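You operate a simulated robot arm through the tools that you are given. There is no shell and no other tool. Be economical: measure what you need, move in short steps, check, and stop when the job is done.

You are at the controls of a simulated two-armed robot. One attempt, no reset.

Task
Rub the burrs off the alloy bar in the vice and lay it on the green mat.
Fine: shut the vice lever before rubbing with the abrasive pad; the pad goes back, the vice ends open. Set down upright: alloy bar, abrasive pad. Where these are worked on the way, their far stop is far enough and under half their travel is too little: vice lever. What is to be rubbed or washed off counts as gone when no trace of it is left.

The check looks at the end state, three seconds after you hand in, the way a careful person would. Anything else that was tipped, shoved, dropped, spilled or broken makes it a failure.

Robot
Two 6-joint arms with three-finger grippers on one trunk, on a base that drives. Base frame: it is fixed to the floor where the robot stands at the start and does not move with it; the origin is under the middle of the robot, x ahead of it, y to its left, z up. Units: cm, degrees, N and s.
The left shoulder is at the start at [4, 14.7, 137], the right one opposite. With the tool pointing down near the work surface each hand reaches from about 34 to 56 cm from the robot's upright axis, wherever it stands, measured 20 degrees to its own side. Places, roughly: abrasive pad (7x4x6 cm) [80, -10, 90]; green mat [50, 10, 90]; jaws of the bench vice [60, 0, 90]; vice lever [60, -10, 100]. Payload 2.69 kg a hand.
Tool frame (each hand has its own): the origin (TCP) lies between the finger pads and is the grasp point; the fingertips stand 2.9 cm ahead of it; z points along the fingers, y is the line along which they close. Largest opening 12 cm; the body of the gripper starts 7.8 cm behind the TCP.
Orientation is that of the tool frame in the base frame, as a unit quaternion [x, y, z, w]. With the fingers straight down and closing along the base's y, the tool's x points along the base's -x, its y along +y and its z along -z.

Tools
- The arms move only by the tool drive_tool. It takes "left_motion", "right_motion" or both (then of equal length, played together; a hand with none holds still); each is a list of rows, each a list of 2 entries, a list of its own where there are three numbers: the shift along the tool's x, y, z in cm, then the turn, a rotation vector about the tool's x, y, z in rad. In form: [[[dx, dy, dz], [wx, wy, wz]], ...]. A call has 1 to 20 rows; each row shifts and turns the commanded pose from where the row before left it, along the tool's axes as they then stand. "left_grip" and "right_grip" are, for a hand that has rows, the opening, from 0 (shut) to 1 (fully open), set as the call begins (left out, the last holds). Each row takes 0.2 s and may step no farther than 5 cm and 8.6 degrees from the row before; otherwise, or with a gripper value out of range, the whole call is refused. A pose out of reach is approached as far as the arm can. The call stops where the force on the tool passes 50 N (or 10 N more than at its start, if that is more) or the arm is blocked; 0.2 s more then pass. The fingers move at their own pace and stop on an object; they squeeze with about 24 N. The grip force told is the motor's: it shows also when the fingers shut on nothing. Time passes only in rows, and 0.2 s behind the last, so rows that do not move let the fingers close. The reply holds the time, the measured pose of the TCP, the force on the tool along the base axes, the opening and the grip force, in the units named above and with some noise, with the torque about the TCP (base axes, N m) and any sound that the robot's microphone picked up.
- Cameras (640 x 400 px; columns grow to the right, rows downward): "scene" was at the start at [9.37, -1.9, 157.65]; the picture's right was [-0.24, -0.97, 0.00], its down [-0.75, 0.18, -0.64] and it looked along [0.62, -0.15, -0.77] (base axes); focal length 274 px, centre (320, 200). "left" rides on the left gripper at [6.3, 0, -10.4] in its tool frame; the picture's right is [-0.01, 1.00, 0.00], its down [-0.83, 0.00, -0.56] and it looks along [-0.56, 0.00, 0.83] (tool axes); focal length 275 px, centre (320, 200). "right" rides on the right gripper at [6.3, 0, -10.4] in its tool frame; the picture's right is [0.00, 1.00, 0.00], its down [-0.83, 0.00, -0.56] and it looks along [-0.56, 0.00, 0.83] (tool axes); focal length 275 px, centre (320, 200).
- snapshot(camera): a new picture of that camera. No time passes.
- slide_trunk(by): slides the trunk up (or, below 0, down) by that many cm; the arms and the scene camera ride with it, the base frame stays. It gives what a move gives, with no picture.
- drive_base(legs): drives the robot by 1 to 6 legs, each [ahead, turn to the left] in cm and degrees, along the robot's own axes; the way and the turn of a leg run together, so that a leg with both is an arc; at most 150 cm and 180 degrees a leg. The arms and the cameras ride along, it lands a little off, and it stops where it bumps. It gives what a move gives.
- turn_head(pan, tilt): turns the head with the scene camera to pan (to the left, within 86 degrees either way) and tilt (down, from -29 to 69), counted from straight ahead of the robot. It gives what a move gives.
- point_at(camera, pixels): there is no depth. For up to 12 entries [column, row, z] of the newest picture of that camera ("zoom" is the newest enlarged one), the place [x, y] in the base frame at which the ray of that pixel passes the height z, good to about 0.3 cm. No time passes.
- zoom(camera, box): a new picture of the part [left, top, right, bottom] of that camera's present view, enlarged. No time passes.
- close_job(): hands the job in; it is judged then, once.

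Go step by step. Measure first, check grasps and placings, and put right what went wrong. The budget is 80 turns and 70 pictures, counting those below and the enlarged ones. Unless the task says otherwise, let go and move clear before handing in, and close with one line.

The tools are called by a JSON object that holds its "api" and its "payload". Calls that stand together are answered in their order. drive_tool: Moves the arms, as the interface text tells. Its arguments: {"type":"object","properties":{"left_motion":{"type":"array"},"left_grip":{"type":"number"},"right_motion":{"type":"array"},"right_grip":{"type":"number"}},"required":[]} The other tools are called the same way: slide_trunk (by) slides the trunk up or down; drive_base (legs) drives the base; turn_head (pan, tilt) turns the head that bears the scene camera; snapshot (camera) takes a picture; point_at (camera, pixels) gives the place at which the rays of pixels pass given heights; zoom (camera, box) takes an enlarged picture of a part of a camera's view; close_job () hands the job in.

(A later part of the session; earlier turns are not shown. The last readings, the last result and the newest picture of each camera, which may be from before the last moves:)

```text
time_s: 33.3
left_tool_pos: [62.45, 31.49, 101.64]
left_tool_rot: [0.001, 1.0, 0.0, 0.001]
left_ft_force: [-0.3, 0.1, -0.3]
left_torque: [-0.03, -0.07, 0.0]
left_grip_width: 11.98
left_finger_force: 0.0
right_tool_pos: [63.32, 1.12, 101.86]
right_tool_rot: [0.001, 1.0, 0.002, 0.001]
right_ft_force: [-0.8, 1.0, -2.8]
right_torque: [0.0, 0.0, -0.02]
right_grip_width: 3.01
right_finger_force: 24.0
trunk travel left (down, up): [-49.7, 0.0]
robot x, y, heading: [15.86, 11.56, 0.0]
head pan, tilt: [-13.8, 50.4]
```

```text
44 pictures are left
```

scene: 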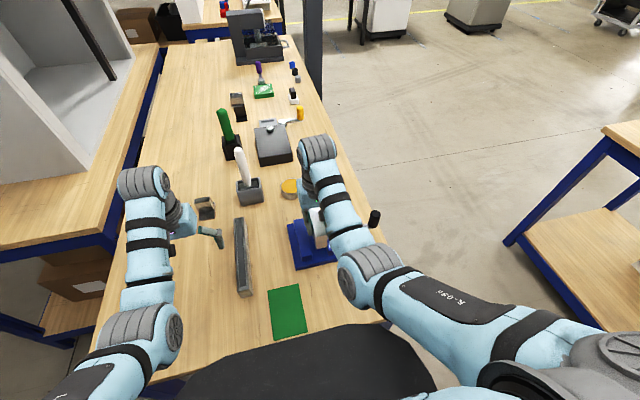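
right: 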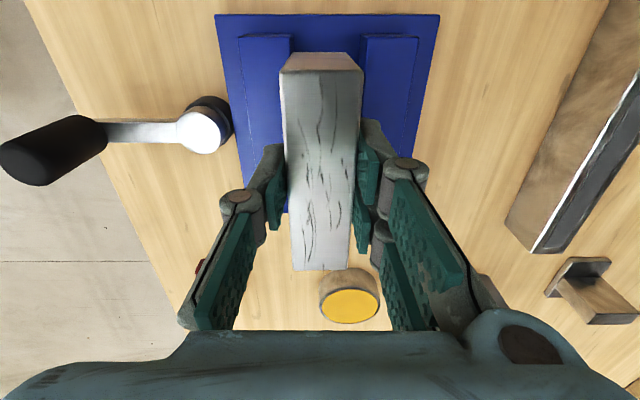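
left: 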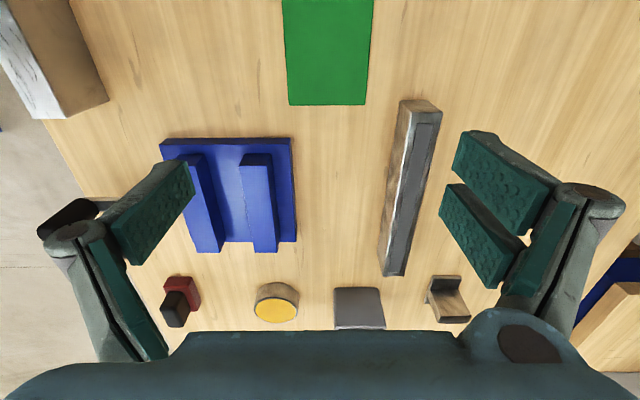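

The jaw inner edges show near (292,38) and (362,36). I'll check the gap centre from this camera before going down.

{"api": "zoom", "payload": {"camera": "right", "box": [200, 0, 450, 160]}}

{"api": "point_at", "payload": {"camera": "right", "pixels": [[292, 36, 94.3], [362, 36, 94.3], [217, 15, 92], [438, 15, 92]]}}

```text
2.50 times, centred on (325, 80) of right
```

zoom: 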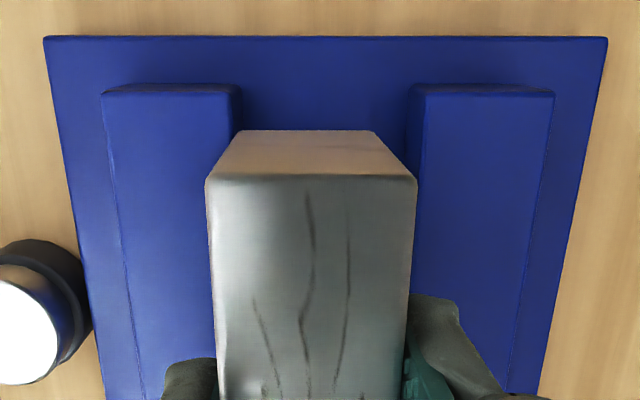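

```text
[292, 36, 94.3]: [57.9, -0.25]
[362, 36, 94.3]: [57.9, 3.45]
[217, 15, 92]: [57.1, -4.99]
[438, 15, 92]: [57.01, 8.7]
```

The gap centre is y≈1.6 with about 0.55 cm slack each side. I'll shift +0.45 in y and +0.9 in x, then lower in small steps until the bar touches the base.

{"api": "drive_tool", "payload": {"right_motion": [[[-0.9, 0.45, 0], [0, 0, 0]], [[0, 0, 0], [0, 0, 0]]]}}

{"api": "drive_tool", "payload": {"right_motion": [[[0, 0, 1], [0, 0, 0]], [[0, 0, 1], [0, 0, 0]], [[0, 0, 0.7], [0, 0, 0]]]}}

{"api": "zoom", "payload": {"camera": "right", "box": [200, 0, 450, 160]}}

```text
time_s: 33.9
left_tool_pos: [62.69, 31.49, 101.48]
left_tool_rot: [0.001, 1.0, -0.001, 0.0]
left_ft_force: [-0.1, -0.1, -1.0]
left_torque: [-0.03, -0.01, 0.02]
left_grip_width: 11.99
left_finger_force: 0.1
right_tool_pos: [64.46, 1.63, 101.79]
right_tool_rot: [0.002, 1.0, 0.0, -0.001]
right_ft_force: [-0.6, -0.9, -2.8]
right_torque: [0.05, -0.04, 0.01]
right_grip_width: 2.96
right_finger_force: 23.8
trunk travel left (down, up): [-49.7, 0.0]
robot x, y, heading: [15.57, 11.81, -0.3]
head pan, tilt: [-13.8, 50.4]
```

```text
time_s: 34.7
left_tool_pos: [62.88, 31.34, 101.3]
left_tool_rot: [0.001, 1.0, -0.001, -0.001]
left_ft_force: [1.0, -0.1, 0.1]
left_torque: [0.0, -0.04, 0.0]
left_grip_width: 11.99
left_finger_force: 0.0
right_tool_pos: [64.62, 1.54, 99.07]
right_tool_rot: [0.003, 1.0, 0.002, -0.001]
right_ft_force: [0.1, 0.2, -3.5]
right_torque: [-0.02, -0.01, 0.01]
right_grip_width: 3.0
right_finger_force: 23.9
trunk travel left (down, up): [-49.7, 0.0]
robot x, y, heading: [15.68, 11.86, 0.1]
head pan, tilt: [-13.8, 50.4]
```

```text
2.50 times, centred on (325, 80) of right
```

zoom: 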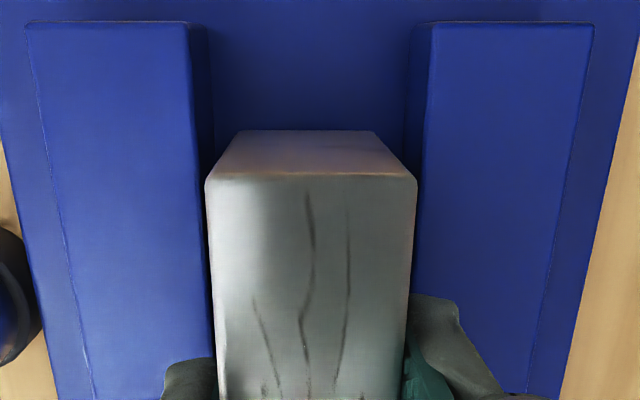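

It's well centred between the jaws with no side force. I'll lower the last centimetre in small steps.

{"api": "drive_tool", "payload": {"right_motion": [[[0, 0, 0.4], [0, 0, 0]], [[0, 0, 0.4], [0, 0, 0]], [[0, 0, 0.3], [0, 0, 0]]]}}

```text
time_s: 35.5
left_tool_pos: [62.81, 31.42, 101.37]
left_tool_rot: [0.001, 1.0, 0.0, -0.001]
left_ft_force: [0.4, 0.3, 0.8]
left_torque: [0.01, 0.0, 0.01]
left_grip_width: 12.02
left_finger_force: 0.0
right_tool_pos: [64.59, 1.67, 97.81]
right_tool_rot: [0.002, 1.0, 0.001, 0.0]
right_ft_force: [-0.1, 0.8, -2.7]
right_torque: [-0.02, 0.02, -0.04]
right_grip_width: 3.01
right_finger_force: 23.8
trunk travel left (down, up): [-49.7, 0.0]
robot x, y, heading: [15.35, 11.79, -0.0]
head pan, tilt: [-13.8, 50.4]
```

{"api": "drive_tool", "payload": {"right_motion": [[[0, 0, 0.15], [0, 0, 0]], [[0, 0, 0.15], [0, 0, 0]]]}}

```text
time_s: 36.1
left_tool_pos: [62.6, 31.48, 101.53]
left_tool_rot: [0.001, 1.0, 0.001, 0.001]
left_ft_force: [0.6, -0.1, -0.5]
left_torque: [0.02, 0.0, 0.0]
left_grip_width: 11.98
left_finger_force: 0.0
right_tool_pos: [64.45, 1.65, 97.79]
right_tool_rot: [0.002, 1.0, 0.001, 0.002]
right_ft_force: [4.1, -2.9, 23.6]
right_torque: [-0.05, 0.53, 0.14]
right_grip_width: 2.99
right_finger_force: 24.4
trunk travel left (down, up): [-49.7, 0.0]
robot x, y, heading: [15.42, 12.0, -0.3]
head pan, tilt: [-13.8, 50.4]
```

It touches the base at TCP z≈97.8 (23 N up). I'll open the fingers gently and rise clear.

{"api": "drive_tool", "payload": {"right_motion": [[[0, 0, -0.15], [0, 0, 0]], [[0, 0, 0], [0, 0, 0]]], "right_grip": 0.42}}

{"api": "drive_tool", "payload": {"right_motion": [[[0, 0, -1.5], [0, 0, 0]], [[0, 0, -1.5], [0, 0, 0]], [[0, 0, -1.5], [0, 0, 0]]]}}

{"api": "snapshot", "payload": {"camera": "right"}}

```text
time_s: 36.7
left_tool_pos: [62.68, 31.47, 101.46]
left_tool_rot: [0.001, 1.0, 0.001, -0.001]
left_ft_force: [0.3, 0.0, -0.2]
left_torque: [0.01, -0.02, 0.01]
left_grip_width: 11.98
left_finger_force: 0.1
right_tool_pos: [64.54, 1.76, 97.68]
right_tool_rot: [0.001, 1.0, 0.002, -0.001]
right_ft_force: [-0.9, 0.0, 4.9]
right_torque: [0.1, -0.03, 0.03]
right_grip_width: 5.15
right_finger_force: 0.1
trunk travel left (down, up): [-49.7, 0.0]
robot x, y, heading: [15.63, 11.89, -0.1]
head pan, tilt: [-13.8, 50.4]
```

```text
time_s: 37.5
left_tool_pos: [62.67, 31.5, 101.41]
left_tool_rot: [0.001, 1.0, 0.0, 0.0]
left_ft_force: [-0.5, -0.4, 1.0]
left_torque: [0.02, 0.0, -0.01]
left_grip_width: 12.02
left_finger_force: 0.0
right_tool_pos: [64.53, 1.63, 102.31]
right_tool_rot: [0.0, 1.0, 0.001, -0.001]
right_ft_force: [0.8, 0.7, -0.2]
right_torque: [0.03, 0.02, 0.02]
right_grip_width: 5.05
right_finger_force: 0.2
trunk travel left (down, up): [-49.7, 0.0]
robot x, y, heading: [15.46, 11.83, 0.2]
head pan, tilt: [-13.8, 50.4]
```

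```text
41 pictures are left
```

right: 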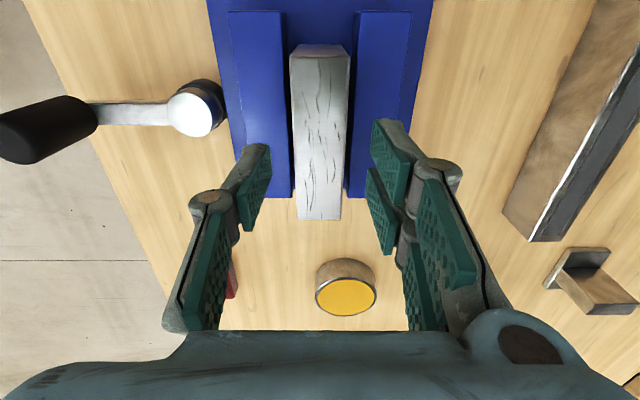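

The bar stands in the vice at cols 291–350. Now the lever: I'll zoom on it in both cameras to get its geometry.

{"api": "zoom", "payload": {"camera": "right", "box": [0, 50, 240, 200]}}

{"api": "zoom", "payload": {"camera": "scene", "box": [280, 170, 400, 290]}}

```text
2.67 times, centred on (120, 125) of right
```

zoom: 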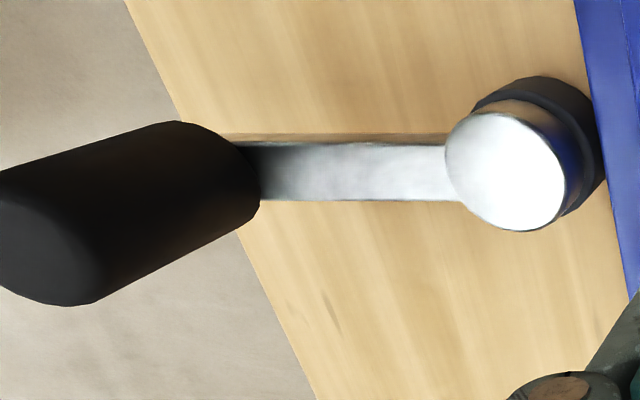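

```text
3.33 times, centred on (340, 230) of scene
```

zoom: 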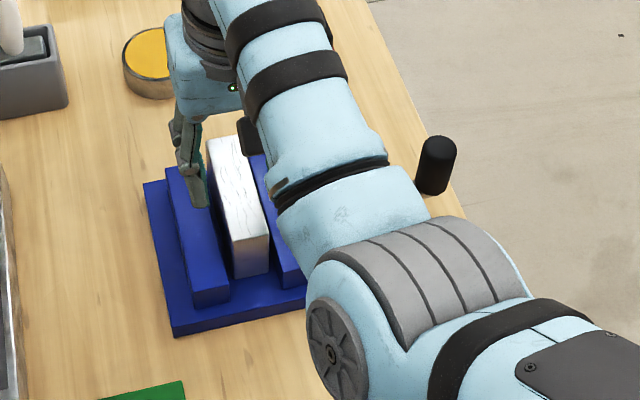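

{"api": "point_at", "payload": {"camera": "scene", "pixels": [[376, 212.9, 96], [376, 212.9, 100], [376, 212.9, 104], [373.6, 226.4, 96], [373.6, 226.4, 100]]}}

{"api": "point_at", "payload": {"camera": "right", "pixels": [[17, 143.7, 98], [17, 143.7, 100], [17, 143.7, 102], [80.7, 112, 94], [80.7, 112, 96], [189.3, 114.5, 94], [189.3, 114.5, 96], [204, 99, 90], [75, 145, 96]]}}

```text
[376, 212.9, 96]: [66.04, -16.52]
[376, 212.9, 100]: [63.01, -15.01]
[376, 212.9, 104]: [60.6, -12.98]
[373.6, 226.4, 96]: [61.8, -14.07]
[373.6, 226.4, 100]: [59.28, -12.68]
```

```text
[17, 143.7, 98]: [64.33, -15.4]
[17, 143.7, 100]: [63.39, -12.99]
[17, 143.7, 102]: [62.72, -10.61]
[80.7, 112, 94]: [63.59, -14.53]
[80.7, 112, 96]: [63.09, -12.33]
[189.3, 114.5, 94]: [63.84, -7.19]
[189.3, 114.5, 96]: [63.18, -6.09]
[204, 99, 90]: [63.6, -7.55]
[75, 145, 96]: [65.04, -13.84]
```

The knob is vertical, with its top at z≈98.3 near (64,-15.2). The hub is at about (63.6,-7.5), so the arm is about 7.6 cm long and points along -y. I'll move above the knob.

{"api": "drive_tool", "payload": {"right_motion": [[[0, -4.2, -0.4], [0, 0, 0]], [[0, -4.2, 0], [0, 0, 0]], [[0, -4.2, 0], [0, 0, 0]], [[0.6, -4.1, 0], [0, 0, 0]], [[0, 0, 0], [0, 0, 0]]]}}

{"api": "snapshot", "payload": {"camera": "right"}}

```text
time_s: 38.7
left_tool_pos: [62.66, 31.39, 101.47]
left_tool_rot: [0.0, 1.0, 0.0, 0.001]
left_ft_force: [-0.2, 0.0, 0.6]
left_torque: [0.0, 0.01, -0.03]
left_grip_width: 12.0
left_finger_force: 0.0
right_tool_pos: [64.04, -15.07, 102.61]
right_tool_rot: [0.001, 1.0, 0.001, 0.0]
right_ft_force: [-0.6, -0.4, 0.1]
right_torque: [-0.02, 0.01, 0.0]
right_grip_width: 5.01
right_finger_force: 0.1
trunk travel left (down, up): [-49.7, 0.0]
robot x, y, heading: [15.44, 11.72, -0.3]
head pan, tilt: [-13.8, 50.4]
```

```text
38 pictures are left
```

right: 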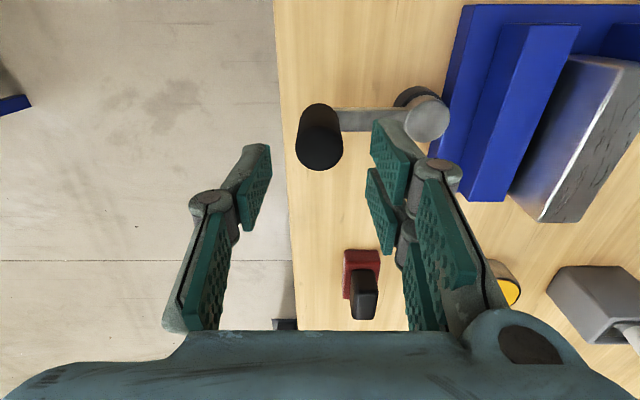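

The knob top at (320,147) is exactly where the hand's axis meets z=98.3. I'll go down to TCP z≈98 and grip.

{"api": "drive_tool", "payload": {"right_motion": [[[0, 0, 1.6], [0, 0, 0]], [[0, 0, 1.5], [0, 0, 0]], [[0, 0, 1.5], [0, 0, 0]]]}}

{"api": "drive_tool", "payload": {"right_motion": [[[0, 0, 0], [0, 0, 0]], [[0, 0, 0], [0, 0, 0]], [[0, 0, 0], [0, 0, 0]]], "right_grip": 0.05}}

{"api": "snapshot", "payload": {"camera": "right"}}

```text
time_s: 39.5
left_tool_pos: [62.75, 31.44, 101.48]
left_tool_rot: [0.001, 1.0, 0.001, -0.002]
left_ft_force: [-0.3, -0.9, -1.2]
left_torque: [0.04, 0.01, -0.01]
left_grip_width: 12.01
left_finger_force: 0.0
right_tool_pos: [63.92, -15.15, 98.1]
right_tool_rot: [0.002, 1.0, 0.001, -0.002]
right_ft_force: [0.1, 0.7, -0.7]
right_torque: [0.01, 0.02, 0.05]
right_grip_width: 5.05
right_finger_force: 0.0
trunk travel left (down, up): [-49.7, 0.0]
robot x, y, heading: [15.21, 11.75, -0.1]
head pan, tilt: [-13.8, 50.4]
```

```text
time_s: 40.3
left_tool_pos: [62.74, 31.31, 101.44]
left_tool_rot: [0.001, 1.0, 0.001, -0.001]
left_ft_force: [-0.6, 0.1, 0.4]
left_torque: [0.02, -0.02, -0.01]
left_grip_width: 12.01
left_finger_force: 0.1
right_tool_pos: [63.99, -15.22, 98.06]
right_tool_rot: [0.002, 1.0, 0.003, -0.001]
right_ft_force: [0.7, -4.4, 1.2]
right_torque: [-0.18, -0.06, 0.04]
right_grip_width: 2.61
right_finger_force: 45.1
trunk travel left (down, up): [-49.7, 0.0]
robot x, y, heading: [15.36, 12.08, -0.4]
head pan, tilt: [-13.8, 50.4]
```

```text
37 pictures are left
```

right: 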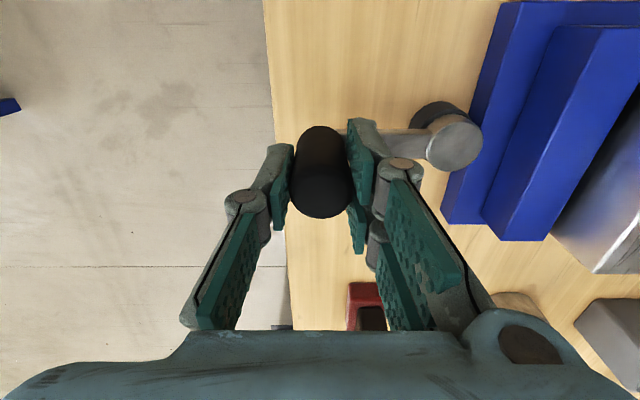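

The knob is gripped at 2.6 cm. I'll feel out which way it swings, starting with a small move toward -x.

{"api": "drive_tool", "payload": {"right_motion": [[[0.5, 0, 0], [0, 0, 0]], [[0.5, 0.07, 0], [0, 0, 0]], [[0.5, 0.1, 0], [0, 0, 0]]]}}

```text
time_s: 41.0
left_tool_pos: [63.47, 31.24, 101.16]
left_tool_rot: [0.001, 1.0, 0.001, -0.003]
left_ft_force: [-0.2, 0.4, -0.2]
left_torque: [-0.03, -0.02, 0.02]
left_grip_width: 11.99
left_finger_force: 0.0
right_tool_pos: [63.84, -15.2, 97.93]
right_tool_rot: [0.001, 1.0, 0.0, 0.008]
right_ft_force: [17.6, -3.3, -17.7]
right_torque: [-0.5, -1.12, 0.04]
right_grip_width: 2.64
right_finger_force: 45.1
trunk travel left (down, up): [-49.7, 0.0]
robot x, y, heading: [15.5, 12.07, 0.1]
head pan, tilt: [-13.8, 50.4]
stopped in row 3 (right hand): the force on the tool passed its limit at 54 N (the readings are from after the stop); the commanded pose is now the measured one
```

It's blocked toward -x, so that is the open stop. I'll swing toward +x along the arc.

{"api": "drive_tool", "payload": {"right_motion": [[[-0.5, 0, 0], [0, 0, 0]], [[-0.7, 0.03, 0], [0, 0, 0]], [[-0.8, 0.15, 0], [0, 0, 0]]]}}

{"api": "snapshot", "payload": {"camera": "right"}}

```text
time_s: 41.8
left_tool_pos: [63.01, 31.24, 101.33]
left_tool_rot: [0.001, 1.0, 0.001, -0.001]
left_ft_force: [0.3, -0.5, -0.1]
left_torque: [0.0, 0.03, 0.01]
left_grip_width: 12.01
left_finger_force: 0.0
right_tool_pos: [65.39, -15.0, 98.19]
right_tool_rot: [0.001, 1.0, 0.0, 0.005]
right_ft_force: [-10.6, -1.4, -33.1]
right_torque: [0.08, 0.5, 0.72]
right_grip_width: 2.69
right_finger_force: 44.6
trunk travel left (down, up): [-49.7, 0.0]
robot x, y, heading: [15.34, 12.24, -0.2]
head pan, tilt: [-13.8, 50.4]
```

```text
36 pictures are left
```

right: 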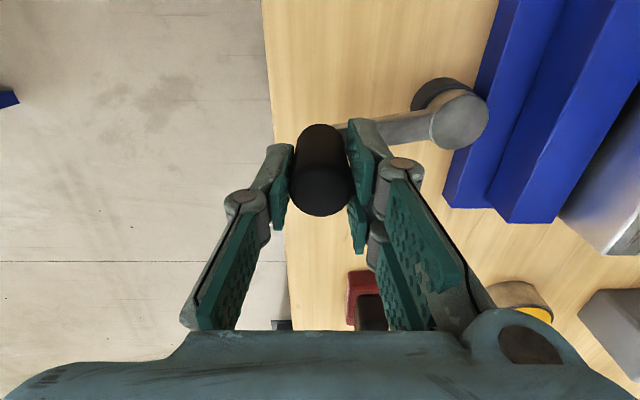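

It swings freely toward +x. I'll continue the arc about hub (64,-7.5) and also ease down 0.2 to relieve the vertical pull.

{"api": "drive_tool", "payload": {"right_motion": [[[-0.6, 0.12, 0.2], [0, 0, 0]], [[-0.62, 0.18, 0.1], [0, 0, 0]], [[-0.62, 0.26, 0], [0, 0, 0]], [[-0.6, 0.31, 0], [0, 0, 0]], [[-0.56, 0.36, 0], [0, 0, 0]], [[-0.54, 0.41, 0], [0, 0, 0]]]}}

{"api": "snapshot", "payload": {"camera": "right"}}

```text
time_s: 43.2
left_tool_pos: [62.96, 31.05, 101.53]
left_tool_rot: [0.0, 1.0, 0.002, -0.001]
left_ft_force: [-0.2, 0.4, -0.8]
left_torque: [-0.01, 0.01, -0.04]
left_grip_width: 11.99
left_finger_force: 0.1
right_tool_pos: [68.9, -13.4, 98.23]
right_tool_rot: [0.002, 1.0, -0.001, 0.011]
right_ft_force: [-2.5, -14.6, 0.3]
right_torque: [-0.15, -0.06, 0.86]
right_grip_width: 2.69
right_finger_force: 45.1
trunk travel left (down, up): [-49.7, 0.0]
robot x, y, heading: [15.73, 11.46, 0.2]
head pan, tilt: [-13.8, 50.4]
```

```text
35 pictures are left
```

right: 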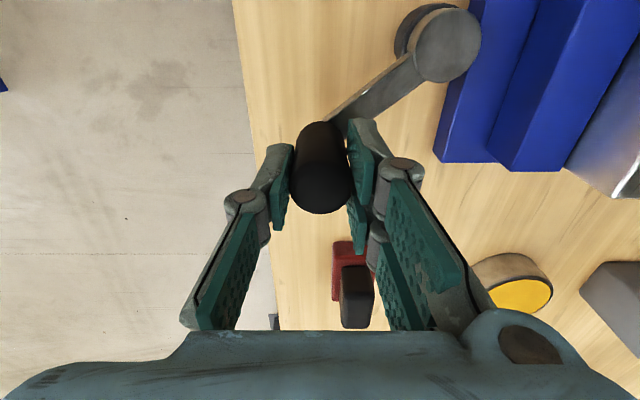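

The lever is at about 40° and turning well. I'll continue toward 70°.

{"api": "drive_tool", "payload": {"right_motion": [[[-0.5, 0.42, 0], [0, 0, 0]], [[-0.46, 0.48, 0], [0, 0, 0]], [[-0.42, 0.52, 0], [0, 0, 0]], [[-0.37, 0.56, 0], [0, 0, 0]], [[-0.32, 0.59, 0], [0, 0, 0]], [[-0.27, 0.61, 0], [0, 0, 0]]]}}

{"api": "snapshot", "payload": {"camera": "right"}}

```text
time_s: 44.6
left_tool_pos: [62.99, 31.21, 101.39]
left_tool_rot: [0.0, 1.0, 0.001, -0.001]
left_ft_force: [0.0, -0.8, -0.1]
left_torque: [0.02, 0.0, 0.01]
left_grip_width: 11.98
left_finger_force: 0.1
right_tool_pos: [71.12, -10.28, 98.25]
right_tool_rot: [0.001, 1.0, 0.001, 0.008]
right_ft_force: [15.5, -17.2, 3.7]
right_torque: [-0.35, -0.39, 0.76]
right_grip_width: 2.66
right_finger_force: 44.8
right hand out of reach, approached as far as the arm can: row 6
trunk travel left (down, up): [-49.7, 0.0]
robot x, y, heading: [15.5, 11.71, 0.1]
head pan, tilt: [-13.8, 50.4]
```

```text
34 pictures are left
```

right: 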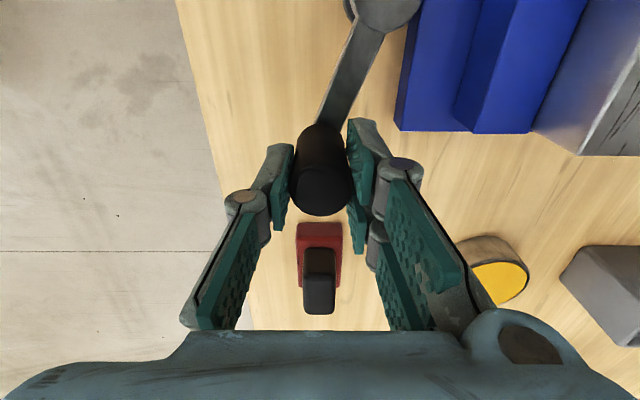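

It's at about 70° and at the arm's reach limit. I'll release, rise, and check the space ahead before moving the base forward.

{"api": "drive_tool", "payload": {"right_motion": [[[0, 0, 0], [0, 0, 0]], [[0, 0, 0], [0, 0, 0]], [[0, 0, -2], [0, 0, 0]], [[0, 0, -2], [0, 0, 0]]], "right_grip": 0.42}}

{"api": "snapshot", "payload": {"camera": "scene"}}

{"api": "snapshot", "payload": {"camera": "left"}}

```text
time_s: 45.6
left_tool_pos: [62.68, 31.49, 101.49]
left_tool_rot: [0.001, 1.0, 0.0, 0.0]
left_ft_force: [0.2, 0.3, -0.6]
left_torque: [-0.04, 0.01, 0.0]
left_grip_width: 12.01
left_finger_force: 0.0
right_tool_pos: [70.74, -9.86, 102.51]
right_tool_rot: [0.001, 1.0, 0.0, 0.009]
right_ft_force: [-0.1, 0.0, -0.4]
right_torque: [-0.02, 0.0, -0.01]
right_grip_width: 5.03
right_finger_force: 0.0
trunk travel left (down, up): [-49.7, 0.0]
robot x, y, heading: [15.46, 11.67, 0.1]
head pan, tilt: [-13.8, 50.4]
```

```text
33 pictures are left
```

scene: 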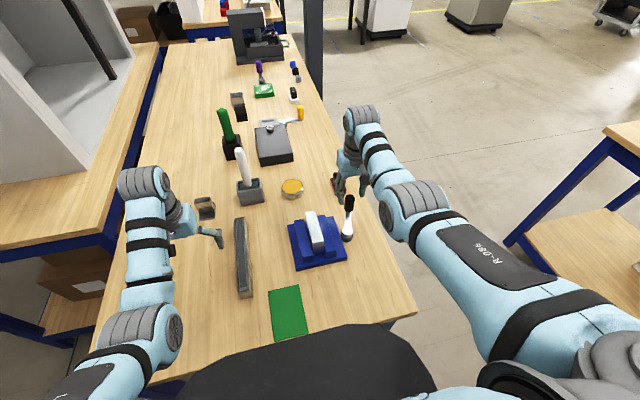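

```text
32 pictures are left
```

left: 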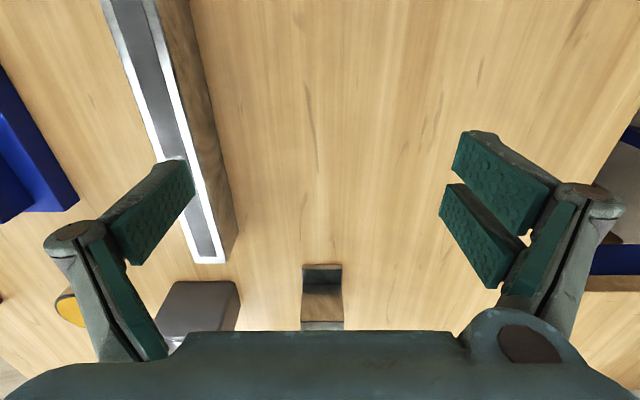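

The lever is at about 70° and the bar stands well. Before driving further I'll look down to see how near my base is to the bench.

{"api": "turn_head", "payload": {"pan": -25, "tilt": 69}}

{"api": "snapshot", "payload": {"camera": "scene"}}

```text
time_s: 46.5
left_tool_pos: [62.83, 31.41, 101.42]
left_tool_rot: [0.0, 1.0, 0.001, -0.001]
left_ft_force: [0.1, 0.2, -0.6]
left_torque: [-0.04, 0.03, 0.02]
left_grip_width: 11.98
left_finger_force: 0.2
right_tool_pos: [70.75, -9.93, 102.33]
right_tool_rot: [0.001, 1.0, -0.001, 0.009]
right_ft_force: [0.1, 0.5, 1.3]
right_torque: [-0.03, -0.03, 0.01]
right_grip_width: 5.02
right_finger_force: 0.1
trunk travel left (down, up): [-49.7, 0.0]
robot x, y, heading: [15.42, 12.08, -0.1]
head pan, tilt: [-25.0, 68.8]
```

```text
31 pictures are left
```

scene: 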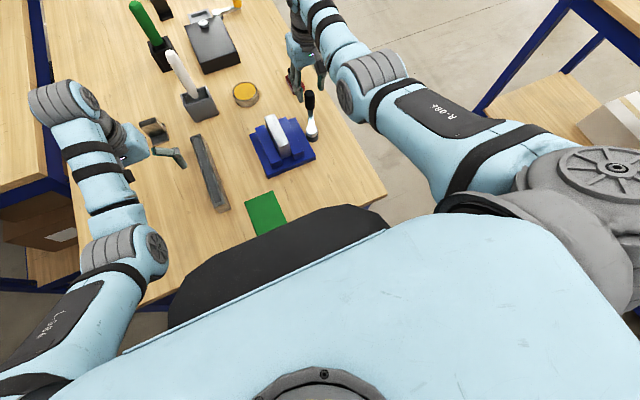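

The dark shape is my chest, well above the bench top. I'll creep 6 cm forward with the hand raised and set the head back.

{"api": "turn_head", "payload": {"pan": -20, "tilt": 52}}

{"api": "drive_base", "payload": {"legs": [[6, 0]]}}

{"api": "snapshot", "payload": {"camera": "right"}}

```text
time_s: 47.2
left_tool_pos: [62.82, 31.45, 101.44]
left_tool_rot: [0.0, 1.0, 0.001, -0.001]
left_ft_force: [-0.3, 0.0, 0.3]
left_torque: [0.03, -0.01, -0.06]
left_grip_width: 11.99
left_finger_force: 0.1
right_tool_pos: [70.74, -9.91, 102.35]
right_tool_rot: [0.0, 1.0, -0.001, 0.009]
right_ft_force: [0.1, 0.2, 0.8]
right_torque: [0.01, 0.01, -0.05]
right_grip_width: 5.03
right_finger_force: 0.1
trunk travel left (down, up): [-49.7, 0.0]
robot x, y, heading: [15.31, 11.79, -0.1]
head pan, tilt: [-20.0, 52.0]
```

```text
time_s: 48.2
left_tool_pos: [64.99, 31.48, 101.36]
left_tool_rot: [0.0, 1.0, 0.0, -0.002]
left_ft_force: [0.8, -0.9, 0.0]
left_torque: [-0.02, 0.03, -0.03]
left_grip_width: 12.0
left_finger_force: 0.0
right_tool_pos: [72.91, -9.83, 102.26]
right_tool_rot: [0.002, 1.0, -0.002, 0.006]
right_ft_force: [-0.2, 0.2, 0.0]
right_torque: [0.0, 0.03, -0.02]
right_grip_width: 5.04
right_finger_force: 0.1
trunk travel left (down, up): [-49.7, 0.0]
robot x, y, heading: [17.3, 11.75, 0.4]
head pan, tilt: [-20.0, 52.0]
stopped in leg 1: the robot was blocked; the commanded pose is now the measured one
```

```text
30 pictures are left
```

right: 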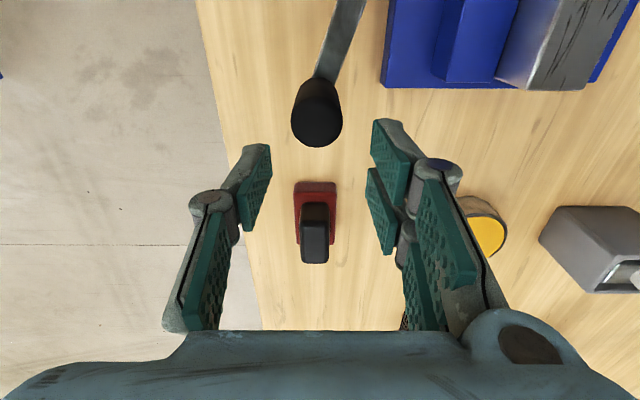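

Blocked at x=17.3 by the bench, so the pad and the rest of the lever are out of reach from the front. I'll back away and come round to the bench's right side, looking that way first.

{"api": "drive_base", "payload": {"legs": [[-38, 0]]}}

{"api": "turn_head", "payload": {"pan": -60, "tilt": 35}}

{"api": "snapshot", "payload": {"camera": "scene"}}

```text
time_s: 50.7
left_tool_pos: [26.78, 31.19, 101.29]
left_tool_rot: [0.002, 1.0, 0.0, -0.001]
left_ft_force: [-0.1, 0.1, -0.5]
left_torque: [0.01, 0.02, -0.02]
left_grip_width: 11.98
left_finger_force: 0.1
right_tool_pos: [34.65, -10.39, 102.09]
right_tool_rot: [0.003, 1.0, -0.001, 0.007]
right_ft_force: [-0.9, 0.1, -0.7]
right_torque: [-0.02, 0.01, 0.01]
right_grip_width: 5.04
right_finger_force: 0.1
trunk travel left (down, up): [-49.7, 0.0]
robot x, y, heading: [-20.52, 11.35, 0.4]
head pan, tilt: [-20.0, 52.0]
```

```text
time_s: 51.7
left_tool_pos: [26.53, 31.2, 101.41]
left_tool_rot: [0.001, 1.0, 0.0, -0.001]
left_ft_force: [-0.3, -1.0, -0.5]
left_torque: [0.01, 0.0, 0.0]
left_grip_width: 11.98
left_finger_force: 0.0
right_tool_pos: [34.33, -10.35, 102.41]
right_tool_rot: [0.002, 1.0, -0.001, 0.008]
right_ft_force: [-0.3, -0.7, -0.2]
right_torque: [0.0, 0.01, -0.02]
right_grip_width: 5.06
right_finger_force: 0.1
trunk travel left (down, up): [-49.7, 0.0]
robot x, y, heading: [-21.1, 12.07, 0.0]
head pan, tilt: [-60.0, 35.0]
```

```text
29 pictures are left
```

scene: 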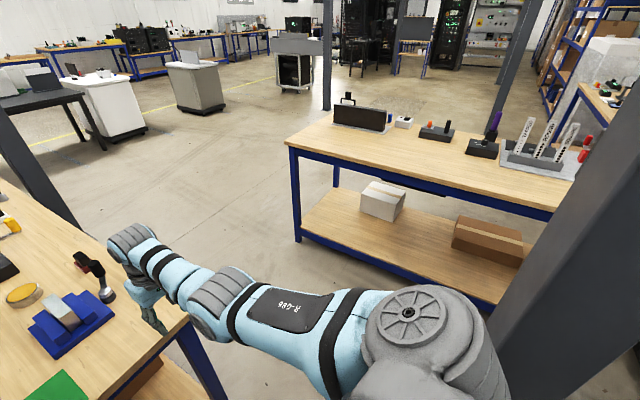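

There's a bench to the right (corner at (290,148)) and a post at (590,300). I'll measure the free space.

{"api": "point_at", "payload": {"camera": "scene", "pixels": [[290, 148, 90], [298, 240, 0], [550, 218, 90], [315, 122, 90], [485, 350, 0], [10, 110, 90], [80, 240, 0], [225, 399, 0], [188, 320, 90]]}}

```text
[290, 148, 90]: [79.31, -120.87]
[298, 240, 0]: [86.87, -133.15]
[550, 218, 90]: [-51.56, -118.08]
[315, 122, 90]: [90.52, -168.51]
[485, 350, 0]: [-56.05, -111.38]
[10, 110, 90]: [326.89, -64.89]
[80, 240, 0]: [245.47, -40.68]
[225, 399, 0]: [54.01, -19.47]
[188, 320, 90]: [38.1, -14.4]
```

There's about 100 cm of corridor between the benches. I'll drive round in legs to about (72,-69), keeping the hands off both benches.

{"api": "drive_base", "payload": {"legs": [[0, -60], [70, 0], [0, 30], [40, 0], [0, 30], [18, 0]]}}

{"api": "drive_base", "payload": {"legs": [[0, 90]]}}

{"api": "turn_head", "payload": {"pan": 0, "tilt": 48}}

{"api": "snapshot", "payload": {"camera": "scene"}}

```text
time_s: 64.4
left_tool_pos: [114.36, -50.3, 101.62]
left_tool_rot: [0.005, 1.0, 0.0, 0.001]
left_ft_force: [-1.5, 0.0, 0.5]
left_torque: [0.01, -0.07, 0.03]
left_grip_width: 12.01
left_finger_force: 0.2
right_tool_pos: [121.85, -91.68, 102.47]
right_tool_rot: [0.005, 1.0, -0.001, 0.01]
right_ft_force: [1.1, -0.2, 0.0]
right_torque: [-0.03, -0.06, -0.01]
right_grip_width: 5.01
right_finger_force: 0.0
trunk travel left (down, up): [-49.7, 0.0]
robot x, y, heading: [67.33, -69.43, -0.1]
head pan, tilt: [-60.0, 35.0]
```

```text
time_s: 68.6
left_tool_pos: [48.48, -21.72, 101.5]
left_tool_rot: [-0.701, 0.713, 0.0, -0.001]
left_ft_force: [-0.1, 0.6, -0.3]
left_torque: [0.02, -0.02, 0.01]
left_grip_width: 12.0
left_finger_force: 0.1
right_tool_pos: [89.92, -14.6, 102.29]
right_tool_rot: [-0.701, 0.713, 0.005, 0.006]
right_ft_force: [0.5, 0.3, 0.2]
right_torque: [0.0, 0.02, 0.0]
right_grip_width: 5.06
right_finger_force: 0.1
trunk travel left (down, up): [-49.7, 0.0]
robot x, y, heading: [67.23, -69.05, 89.5]
head pan, tilt: [-60.0, 35.0]
```

```text
time_s: 69.9
left_tool_pos: [48.4, -21.83, 101.35]
left_tool_rot: [-0.701, 0.713, -0.001, 0.0]
left_ft_force: [-0.2, -0.4, -0.3]
left_torque: [-0.01, -0.04, -0.05]
left_grip_width: 12.0
left_finger_force: 0.0
right_tool_pos: [89.97, -14.61, 102.28]
right_tool_rot: [-0.701, 0.713, 0.005, 0.006]
right_ft_force: [-0.7, 0.5, 0.8]
right_torque: [-0.03, -0.01, 0.01]
right_grip_width: 5.04
right_finger_force: 0.0
trunk travel left (down, up): [-49.7, 0.0]
robot x, y, heading: [67.1, -69.22, 89.6]
head pan, tilt: [0.0, 48.0]
```

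```text
28 pictures are left
```

scene: 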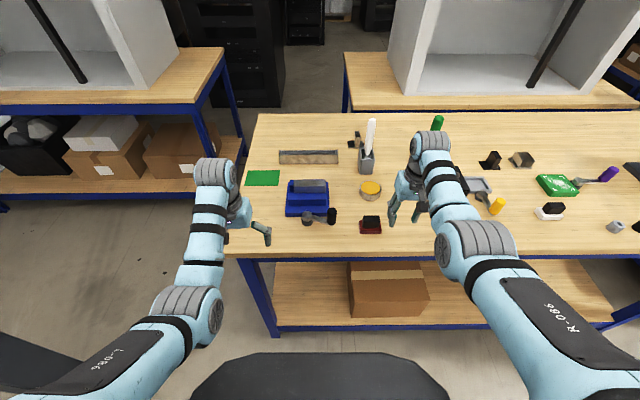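

I'm now facing the bench side, with the lever, pad, vice and mat all in view. Tool -x is now +y and tool -y is +x. I'll bring the right hand in line with the knob (x≈71), then drive up 11 cm.

{"api": "drive_tool", "payload": {"right_motion": [[[0, 4, 0], [0, 0, 0]], [[0.5, 4, 0], [0, 0, 0]], [[1, 4, 0], [0, 0, 0]], [[2, 3.5, 0], [0, 0, 0]], [[2, 3.5, 0], [0, 0, 0]], [[0, 0, 0], [0, 0, 0]]]}}

{"api": "drive_base", "payload": {"legs": [[10, 0]]}}

{"api": "snapshot", "payload": {"camera": "right"}}

```text
time_s: 71.3
left_tool_pos: [48.4, -21.78, 101.46]
left_tool_rot: [-0.701, 0.713, -0.001, -0.001]
left_ft_force: [0.1, -0.2, 0.2]
left_torque: [0.0, 0.01, 0.0]
left_grip_width: 11.99
left_finger_force: 0.1
right_tool_pos: [71.67, -19.52, 102.3]
right_tool_rot: [-0.697, 0.717, 0.003, 0.011]
right_ft_force: [-0.8, 0.2, -0.9]
right_torque: [0.0, 0.02, 0.01]
right_grip_width: 5.05
right_finger_force: 0.0
trunk travel left (down, up): [-49.7, 0.0]
robot x, y, heading: [67.41, -69.02, 89.4]
head pan, tilt: [0.0, 48.0]
```

```text
time_s: 72.5
left_tool_pos: [48.36, -13.06, 102.1]
left_tool_rot: [-0.701, 0.713, 0.004, 0.005]
left_ft_force: [-0.4, 0.1, -0.8]
left_torque: [-0.07, 0.0, 0.03]
left_grip_width: 11.99
left_finger_force: 0.1
right_tool_pos: [72.15, -10.82, 102.09]
right_tool_rot: [-0.694, 0.72, 0.001, 0.014]
right_ft_force: [-1.6, -0.9, -2.6]
right_torque: [0.15, -0.18, -0.02]
right_grip_width: 5.03
right_finger_force: 0.0
trunk travel left (down, up): [-49.7, 0.0]
robot x, y, heading: [67.21, -59.68, 89.2]
head pan, tilt: [0.0, 48.0]
```

```text
27 pictures are left
```

right: 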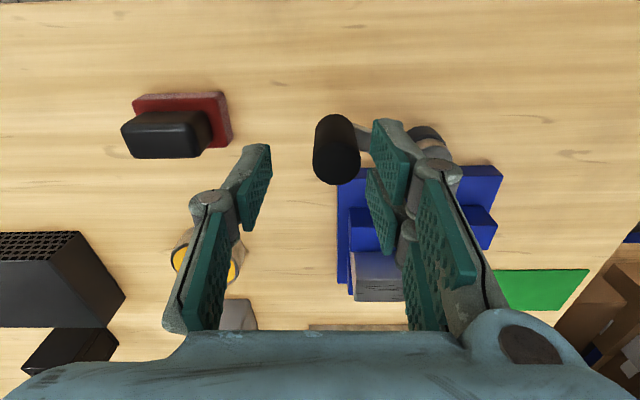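

The knob's top at (337,163) puts it at about (71.2,-9.9). I'll align, lower and grip it again.

{"api": "drive_tool", "payload": {"right_motion": [[[-0.9, 0.95, 0], [0, 0, 0]], [[0, 0, 1.4], [0, 0, 0]], [[0, 0, 1.4], [0, 0, 0]], [[0, 0, 1.2], [0, 0, 0]]]}}

{"api": "drive_tool", "payload": {"right_motion": [[[0, 0, 0], [0, 0, 0]], [[0, 0, 0], [0, 0, 0]], [[0, 0, 0], [0, 0, 0]]], "right_grip": 0.1}}

{"api": "drive_tool", "payload": {"right_motion": [[[-0.5, 0, 0], [0, 0, 0]], [[-0.6, 0, 0], [0, 0, 0]], [[-0.6, 0, 0], [0, 0, 0]]]}}

{"api": "snapshot", "payload": {"camera": "right"}}

```text
time_s: 73.5
left_tool_pos: [48.38, -12.05, 101.47]
left_tool_rot: [-0.701, 0.713, 0.0, 0.0]
left_ft_force: [-1.0, 0.8, -0.7]
left_torque: [-0.03, -0.04, 0.02]
left_grip_width: 12.01
left_finger_force: 0.0
right_tool_pos: [71.19, -8.74, 97.39]
right_tool_rot: [-0.693, 0.721, -0.003, 0.009]
right_ft_force: [-0.7, 0.1, 0.3]
right_torque: [-0.04, 0.01, 0.0]
right_grip_width: 5.03
right_finger_force: 0.0
trunk travel left (down, up): [-49.7, 0.0]
robot x, y, heading: [67.33, -59.24, 89.5]
head pan, tilt: [0.0, 48.0]
```

```text
time_s: 74.3
left_tool_pos: [48.42, -11.92, 101.49]
left_tool_rot: [-0.702, 0.713, 0.0, 0.001]
left_ft_force: [0.2, 0.1, -0.1]
left_torque: [-0.01, 0.02, -0.02]
left_grip_width: 12.02
left_finger_force: 0.1
right_tool_pos: [71.23, -8.8, 97.46]
right_tool_rot: [-0.694, 0.72, -0.003, 0.009]
right_ft_force: [-3.1, 2.7, -9.9]
right_torque: [0.53, 0.68, -0.12]
right_grip_width: 2.63
right_finger_force: 45.1
trunk travel left (down, up): [-49.7, 0.0]
robot x, y, heading: [67.49, -59.2, 89.5]
head pan, tilt: [0.0, 48.0]
```

```text
time_s: 75.1
left_tool_pos: [48.56, -12.14, 101.54]
left_tool_rot: [-0.701, 0.713, 0.0, 0.0]
left_ft_force: [0.2, -0.1, 0.7]
left_torque: [-0.03, -0.01, 0.04]
left_grip_width: 12.0
left_finger_force: 0.1
right_tool_pos: [71.45, -7.96, 97.43]
right_tool_rot: [-0.694, 0.72, -0.004, 0.009]
right_ft_force: [0.0, -11.1, -14.9]
right_torque: [-1.14, 0.24, 0.54]
right_grip_width: 2.59
right_finger_force: 45.5
right hand out of reach, approached as far as the arm can: row 3
trunk travel left (down, up): [-49.7, 0.0]
robot x, y, heading: [67.11, -59.25, 89.2]
head pan, tilt: [0.0, 48.0]
```

```text
26 pictures are left
```

right: 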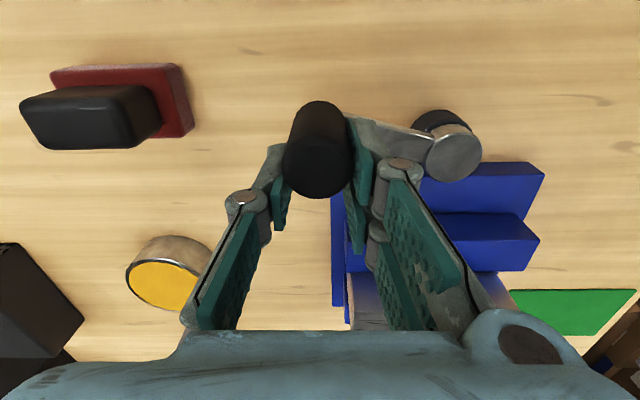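

The lever is at about 80°, again at the reach limit. I'll release, rise, pull back and bring the base 6 cm closer.

{"api": "drive_tool", "payload": {"right_motion": [[[0, 0, 0], [0, 0, 0]], [[0, 0, 0], [0, 0, 0]], [[0, -0.2, -2], [0, 0, 0]], [[0, 0, -2], [0, 0, 0]], [[2, -1, 0], [0, 0, 0]], [[3, -1, 0], [0, 0, 0]]], "right_grip": 0.42}}

{"api": "drive_base", "payload": {"legs": [[6, 0]]}}

{"api": "snapshot", "payload": {"camera": "right"}}

```text
time_s: 76.7
left_tool_pos: [48.44, -12.04, 101.59]
left_tool_rot: [-0.701, 0.713, 0.0, 0.001]
left_ft_force: [0.2, -0.6, 0.2]
left_torque: [0.01, 0.0, 0.01]
left_grip_width: 12.01
left_finger_force: 0.0
right_tool_pos: [77.28, -11.53, 101.95]
right_tool_rot: [-0.677, 0.735, -0.014, 0.039]
right_ft_force: [0.4, -0.2, 0.5]
right_torque: [0.03, -0.01, 0.0]
right_grip_width: 5.04
right_finger_force: 0.0
trunk travel left (down, up): [-49.7, 0.0]
robot x, y, heading: [67.46, -59.21, 89.3]
head pan, tilt: [0.0, 48.0]
stopped in row 6 (right hand): the arm was blocked; the commanded pose is now the measured one
```

```text
time_s: 77.6
left_tool_pos: [48.62, -7.24, 101.95]
left_tool_rot: [-0.701, 0.713, 0.003, 0.005]
left_ft_force: [0.5, 0.7, -0.6]
left_torque: [-0.06, 0.0, 0.0]
left_grip_width: 11.98
left_finger_force: 0.1
right_tool_pos: [77.55, -6.51, 102.28]
right_tool_rot: [-0.675, 0.737, -0.012, 0.042]
right_ft_force: [-1.2, -1.1, -2.7]
right_torque: [0.11, -0.14, -0.01]
right_grip_width: 5.04
right_finger_force: 0.1
trunk travel left (down, up): [-49.7, 0.0]
robot x, y, heading: [67.32, -53.1, 89.4]
head pan, tilt: [0.0, 48.0]
```

```text
25 pictures are left
```

right: 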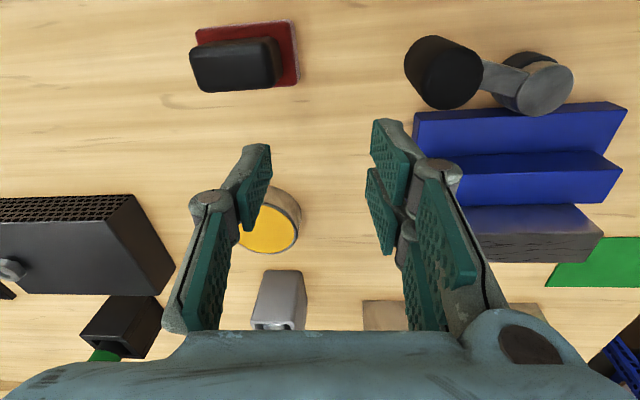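

The arm slid sideways to (77.5,-6.5) and tilted about 5°. I'll correct the tilt and yaw with one turn, and read the knob, pad and tin positions from this picture.

{"api": "point_at", "payload": {"camera": "right", "pixels": [[430, 75, 98.3], [548, 88, 95], [235, 68, 96], [200, 45, 92], [297, 30, 92], [299, 82, 92], [190, 60, 95], [276, 45, 96], [276, 88, 96]]}}

{"api": "drive_tool", "payload": {"right_motion": [[[0, 0, 0], [-0.074, 0.046, -0.087]], [[1, 1, 0], [0, 0, 0]], [[1, 2, 0], [0, 0, 0]]]}}

{"api": "snapshot", "payload": {"camera": "right"}}

```text
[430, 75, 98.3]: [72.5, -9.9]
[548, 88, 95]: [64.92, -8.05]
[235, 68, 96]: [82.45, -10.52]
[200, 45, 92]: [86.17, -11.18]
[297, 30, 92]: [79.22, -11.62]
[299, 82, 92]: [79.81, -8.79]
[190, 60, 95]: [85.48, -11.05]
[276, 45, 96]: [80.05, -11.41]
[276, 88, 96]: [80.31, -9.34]
```

```text
time_s: 78.6
left_tool_pos: [48.6, -6.47, 101.62]
left_tool_rot: [-0.701, 0.713, 0.001, 0.001]
left_ft_force: [-0.7, 0.8, -0.2]
left_torque: [0.0, 0.01, -0.02]
left_grip_width: 12.01
left_finger_force: 0.0
right_tool_pos: [77.54, -6.66, 102.33]
right_tool_rot: [-0.695, 0.719, -0.011, 0.019]
right_ft_force: [0.5, -0.3, 0.6]
right_torque: [-0.03, 0.02, 0.01]
right_grip_width: 5.04
right_finger_force: 0.1
trunk travel left (down, up): [-49.7, 0.0]
robot x, y, heading: [67.6, -53.38, 89.7]
head pan, tilt: [0.0, 48.0]
stopped in row 3 (right hand): the arm was blocked; the commanded pose is now the measured one
```

```text
24 pictures are left
```

right: 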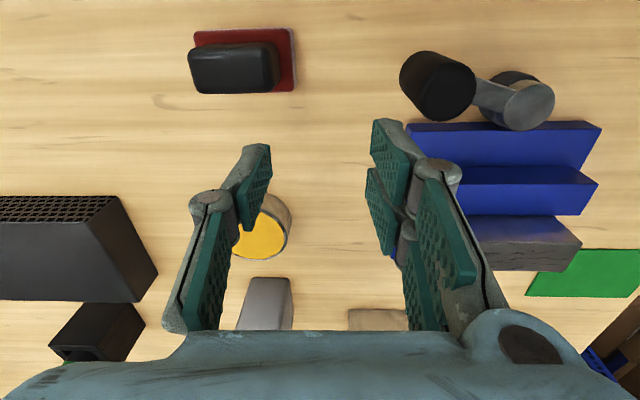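

The arm reports blocked at (77.5,-6.7,102.3), near its upper limit. I'll lower it 1.5 cm over free bench and then move toward the knob in small steps.

{"api": "drive_tool", "payload": {"right_motion": [[[0, 0, 1], [0, 0, 0]], [[0, 0, 0.7], [-0.02, 0.03, -0.02]], [[0, 1, 0], [0, 0, 0]], [[0.5, 1, 0], [0, 0, 0]]]}}

```text
time_s: 79.6
left_tool_pos: [48.57, -6.47, 101.61]
left_tool_rot: [-0.701, 0.713, 0.001, 0.003]
left_ft_force: [0.5, -0.4, 0.1]
left_torque: [-0.03, -0.04, -0.03]
left_grip_width: 11.99
left_finger_force: 0.1
right_tool_pos: [76.39, -7.1, 100.55]
right_tool_rot: [-0.698, 0.716, -0.019, 0.007]
right_ft_force: [2.4, 1.1, 0.0]
right_torque: [0.01, -0.1, 0.03]
right_grip_width: 4.89
right_finger_force: 0.1
trunk travel left (down, up): [-49.7, 0.0]
robot x, y, heading: [67.51, -53.36, 89.5]
head pan, tilt: [0.0, 48.0]
```

There's a light contact, most likely the inner finger on the knob. Rather than regrip, I'll go behind the knob on the robot side, close the fingers, and push it to its stop. First I'll back off sideways and toward me.

{"api": "drive_tool", "payload": {"right_motion": [[[0, -1, 0], [0, 0, 0]], [[1.5, 0, 0.3], [0, 0, 0]], [[1.5, 0, 0.3], [0, 0, 0]], [[1.5, 0, 0.3], [0, 0, 0]], [[1.5, 0, 0], [0, 0, 0]]], "right_grip": 0.0}}

{"api": "snapshot", "payload": {"camera": "right"}}

```text
time_s: 81.0
left_tool_pos: [48.53, -6.52, 101.61]
left_tool_rot: [-0.701, 0.713, 0.001, 0.003]
left_ft_force: [0.3, 0.2, 0.1]
left_torque: [-0.02, 0.02, 0.0]
left_grip_width: 12.02
left_finger_force: 0.1
right_tool_pos: [83.37, -9.88, 100.73]
right_tool_rot: [-0.677, 0.732, -0.033, 0.066]
right_ft_force: [0.0, -0.3, -0.1]
right_torque: [-0.02, 0.0, -0.01]
right_grip_width: 0.01
right_finger_force: 24.3
right hand out of reach, approached as far as the arm can: row 5
trunk travel left (down, up): [-49.7, 0.0]
robot x, y, heading: [67.54, -53.36, 89.3]
head pan, tilt: [0.0, 48.0]
stopped in row 5 (right hand): the arm was blocked; the commanded pose is now the measured one
```

```text
23 pictures are left
```

right: 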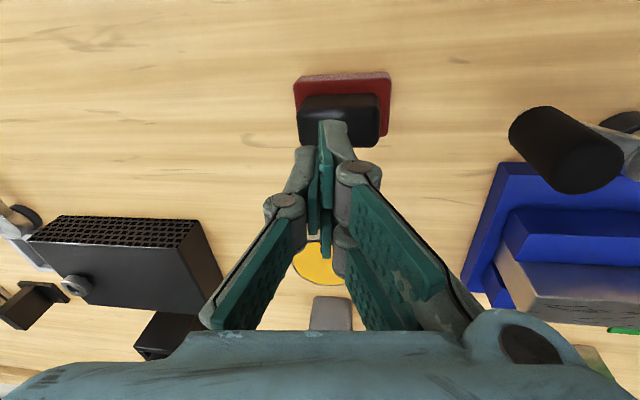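

The near limit pushes the arm outward here, so I'm standing too close and too far right. I'll back off, shift the robot about 10 cm to the left (x≈57), and come in to y≈-60.

{"api": "drive_base", "payload": {"legs": [[-16, 0], [0, 90], [10.5, 0], [0, -90]]}}

{"api": "drive_tool", "payload": {"right_motion": [[[0, 0, 0], [-0.07, 0.1, -0.04]], [[-1, 0, -0.5], [-0.03, 0.06, -0.02]], [[-1, 0, -0.5], [0, 0, 0]], [[-1, 0, -0.5], [0, 0, 0]]]}}

```text
time_s: 90.7
left_tool_pos: [37.23, -22.87, 101.78]
left_tool_rot: [-0.707, 0.707, 0.001, 0.003]
left_ft_force: [-0.2, 0.5, -0.9]
left_torque: [0.02, -0.01, -0.03]
left_grip_width: 12.0
left_finger_force: 0.0
right_tool_pos: [71.92, -25.6, 100.6]
right_tool_rot: [-0.684, 0.726, -0.033, 0.065]
right_ft_force: [0.5, -0.5, -0.2]
right_torque: [-0.03, -0.01, 0.01]
right_grip_width: 0.01
right_finger_force: 24.0
trunk travel left (down, up): [-49.7, 0.0]
robot x, y, heading: [56.98, -69.39, 90.5]
head pan, tilt: [0.0, 48.0]
```

```text
time_s: 91.7
left_tool_pos: [37.24, -22.74, 101.58]
left_tool_rot: [-0.706, 0.708, 0.001, 0.003]
left_ft_force: [-0.3, 0.4, 0.5]
left_torque: [0.02, -0.04, -0.01]
left_grip_width: 11.99
left_finger_force: 0.0
right_tool_pos: [71.64, -21.43, 100.56]
right_tool_rot: [-0.703, 0.709, -0.053, -0.029]
right_ft_force: [0.5, 0.3, 0.2]
right_torque: [0.02, 0.0, 0.02]
right_grip_width: 0.01
right_finger_force: 23.7
right hand out of reach, approached as far as the arm can: row 1
trunk travel left (down, up): [-49.7, 0.0]
robot x, y, heading: [56.7, -69.03, 90.3]
head pan, tilt: [0.0, 48.0]
```

I over-corrected the tilt. I'll turn it back by (-0.033,-0.116,0) and check that it's vertical.

{"api": "drive_tool", "payload": {"right_motion": [[[0, 0, 0], [-0.033, -0.116, 0]], [[0, 0, 0], [0, 0, 0]]]}}

{"api": "drive_base", "payload": {"legs": [[7, 0]]}}

{"api": "snapshot", "payload": {"camera": "right"}}

```text
time_s: 92.3
left_tool_pos: [37.17, -22.8, 101.71]
left_tool_rot: [-0.706, 0.708, 0.001, 0.002]
left_ft_force: [-0.4, -0.4, 0.6]
left_torque: [-0.03, 0.05, 0.01]
left_grip_width: 11.97
left_finger_force: 0.1
right_tool_pos: [71.6, -21.57, 100.62]
right_tool_rot: [-0.704, 0.71, 0.0, 0.001]
right_ft_force: [-0.4, 0.0, -0.1]
right_torque: [-0.01, -0.02, 0.0]
right_grip_width: 0.0
right_finger_force: 24.1
trunk travel left (down, up): [-49.7, 0.0]
robot x, y, heading: [56.78, -69.11, 90.5]
head pan, tilt: [0.0, 48.0]
```

```text
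time_s: 93.3
left_tool_pos: [37.17, -16.72, 102.19]
left_tool_rot: [-0.707, 0.708, 0.005, 0.006]
left_ft_force: [-0.2, 0.0, -1.0]
left_torque: [-0.06, -0.01, 0.01]
left_grip_width: 12.0
left_finger_force: 0.0
right_tool_pos: [71.68, -15.47, 101.13]
right_tool_rot: [-0.705, 0.71, 0.004, 0.005]
right_ft_force: [-0.8, 1.7, -1.3]
right_torque: [-0.15, -0.02, -0.01]
right_grip_width: 0.01
right_finger_force: 23.9
trunk travel left (down, up): [-49.7, 0.0]
robot x, y, heading: [56.72, -62.54, 90.3]
head pan, tilt: [0.0, 48.0]
```

```text
22 pictures are left
```

right: 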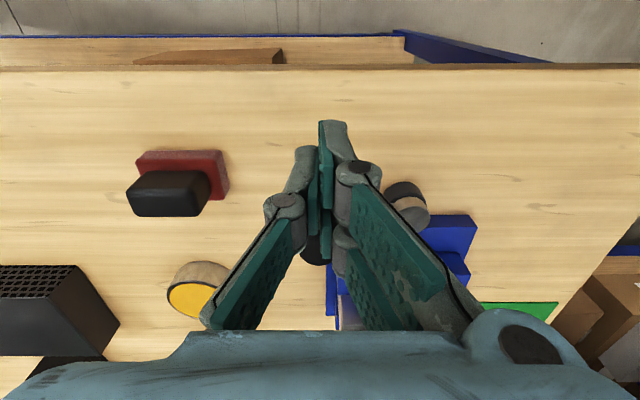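

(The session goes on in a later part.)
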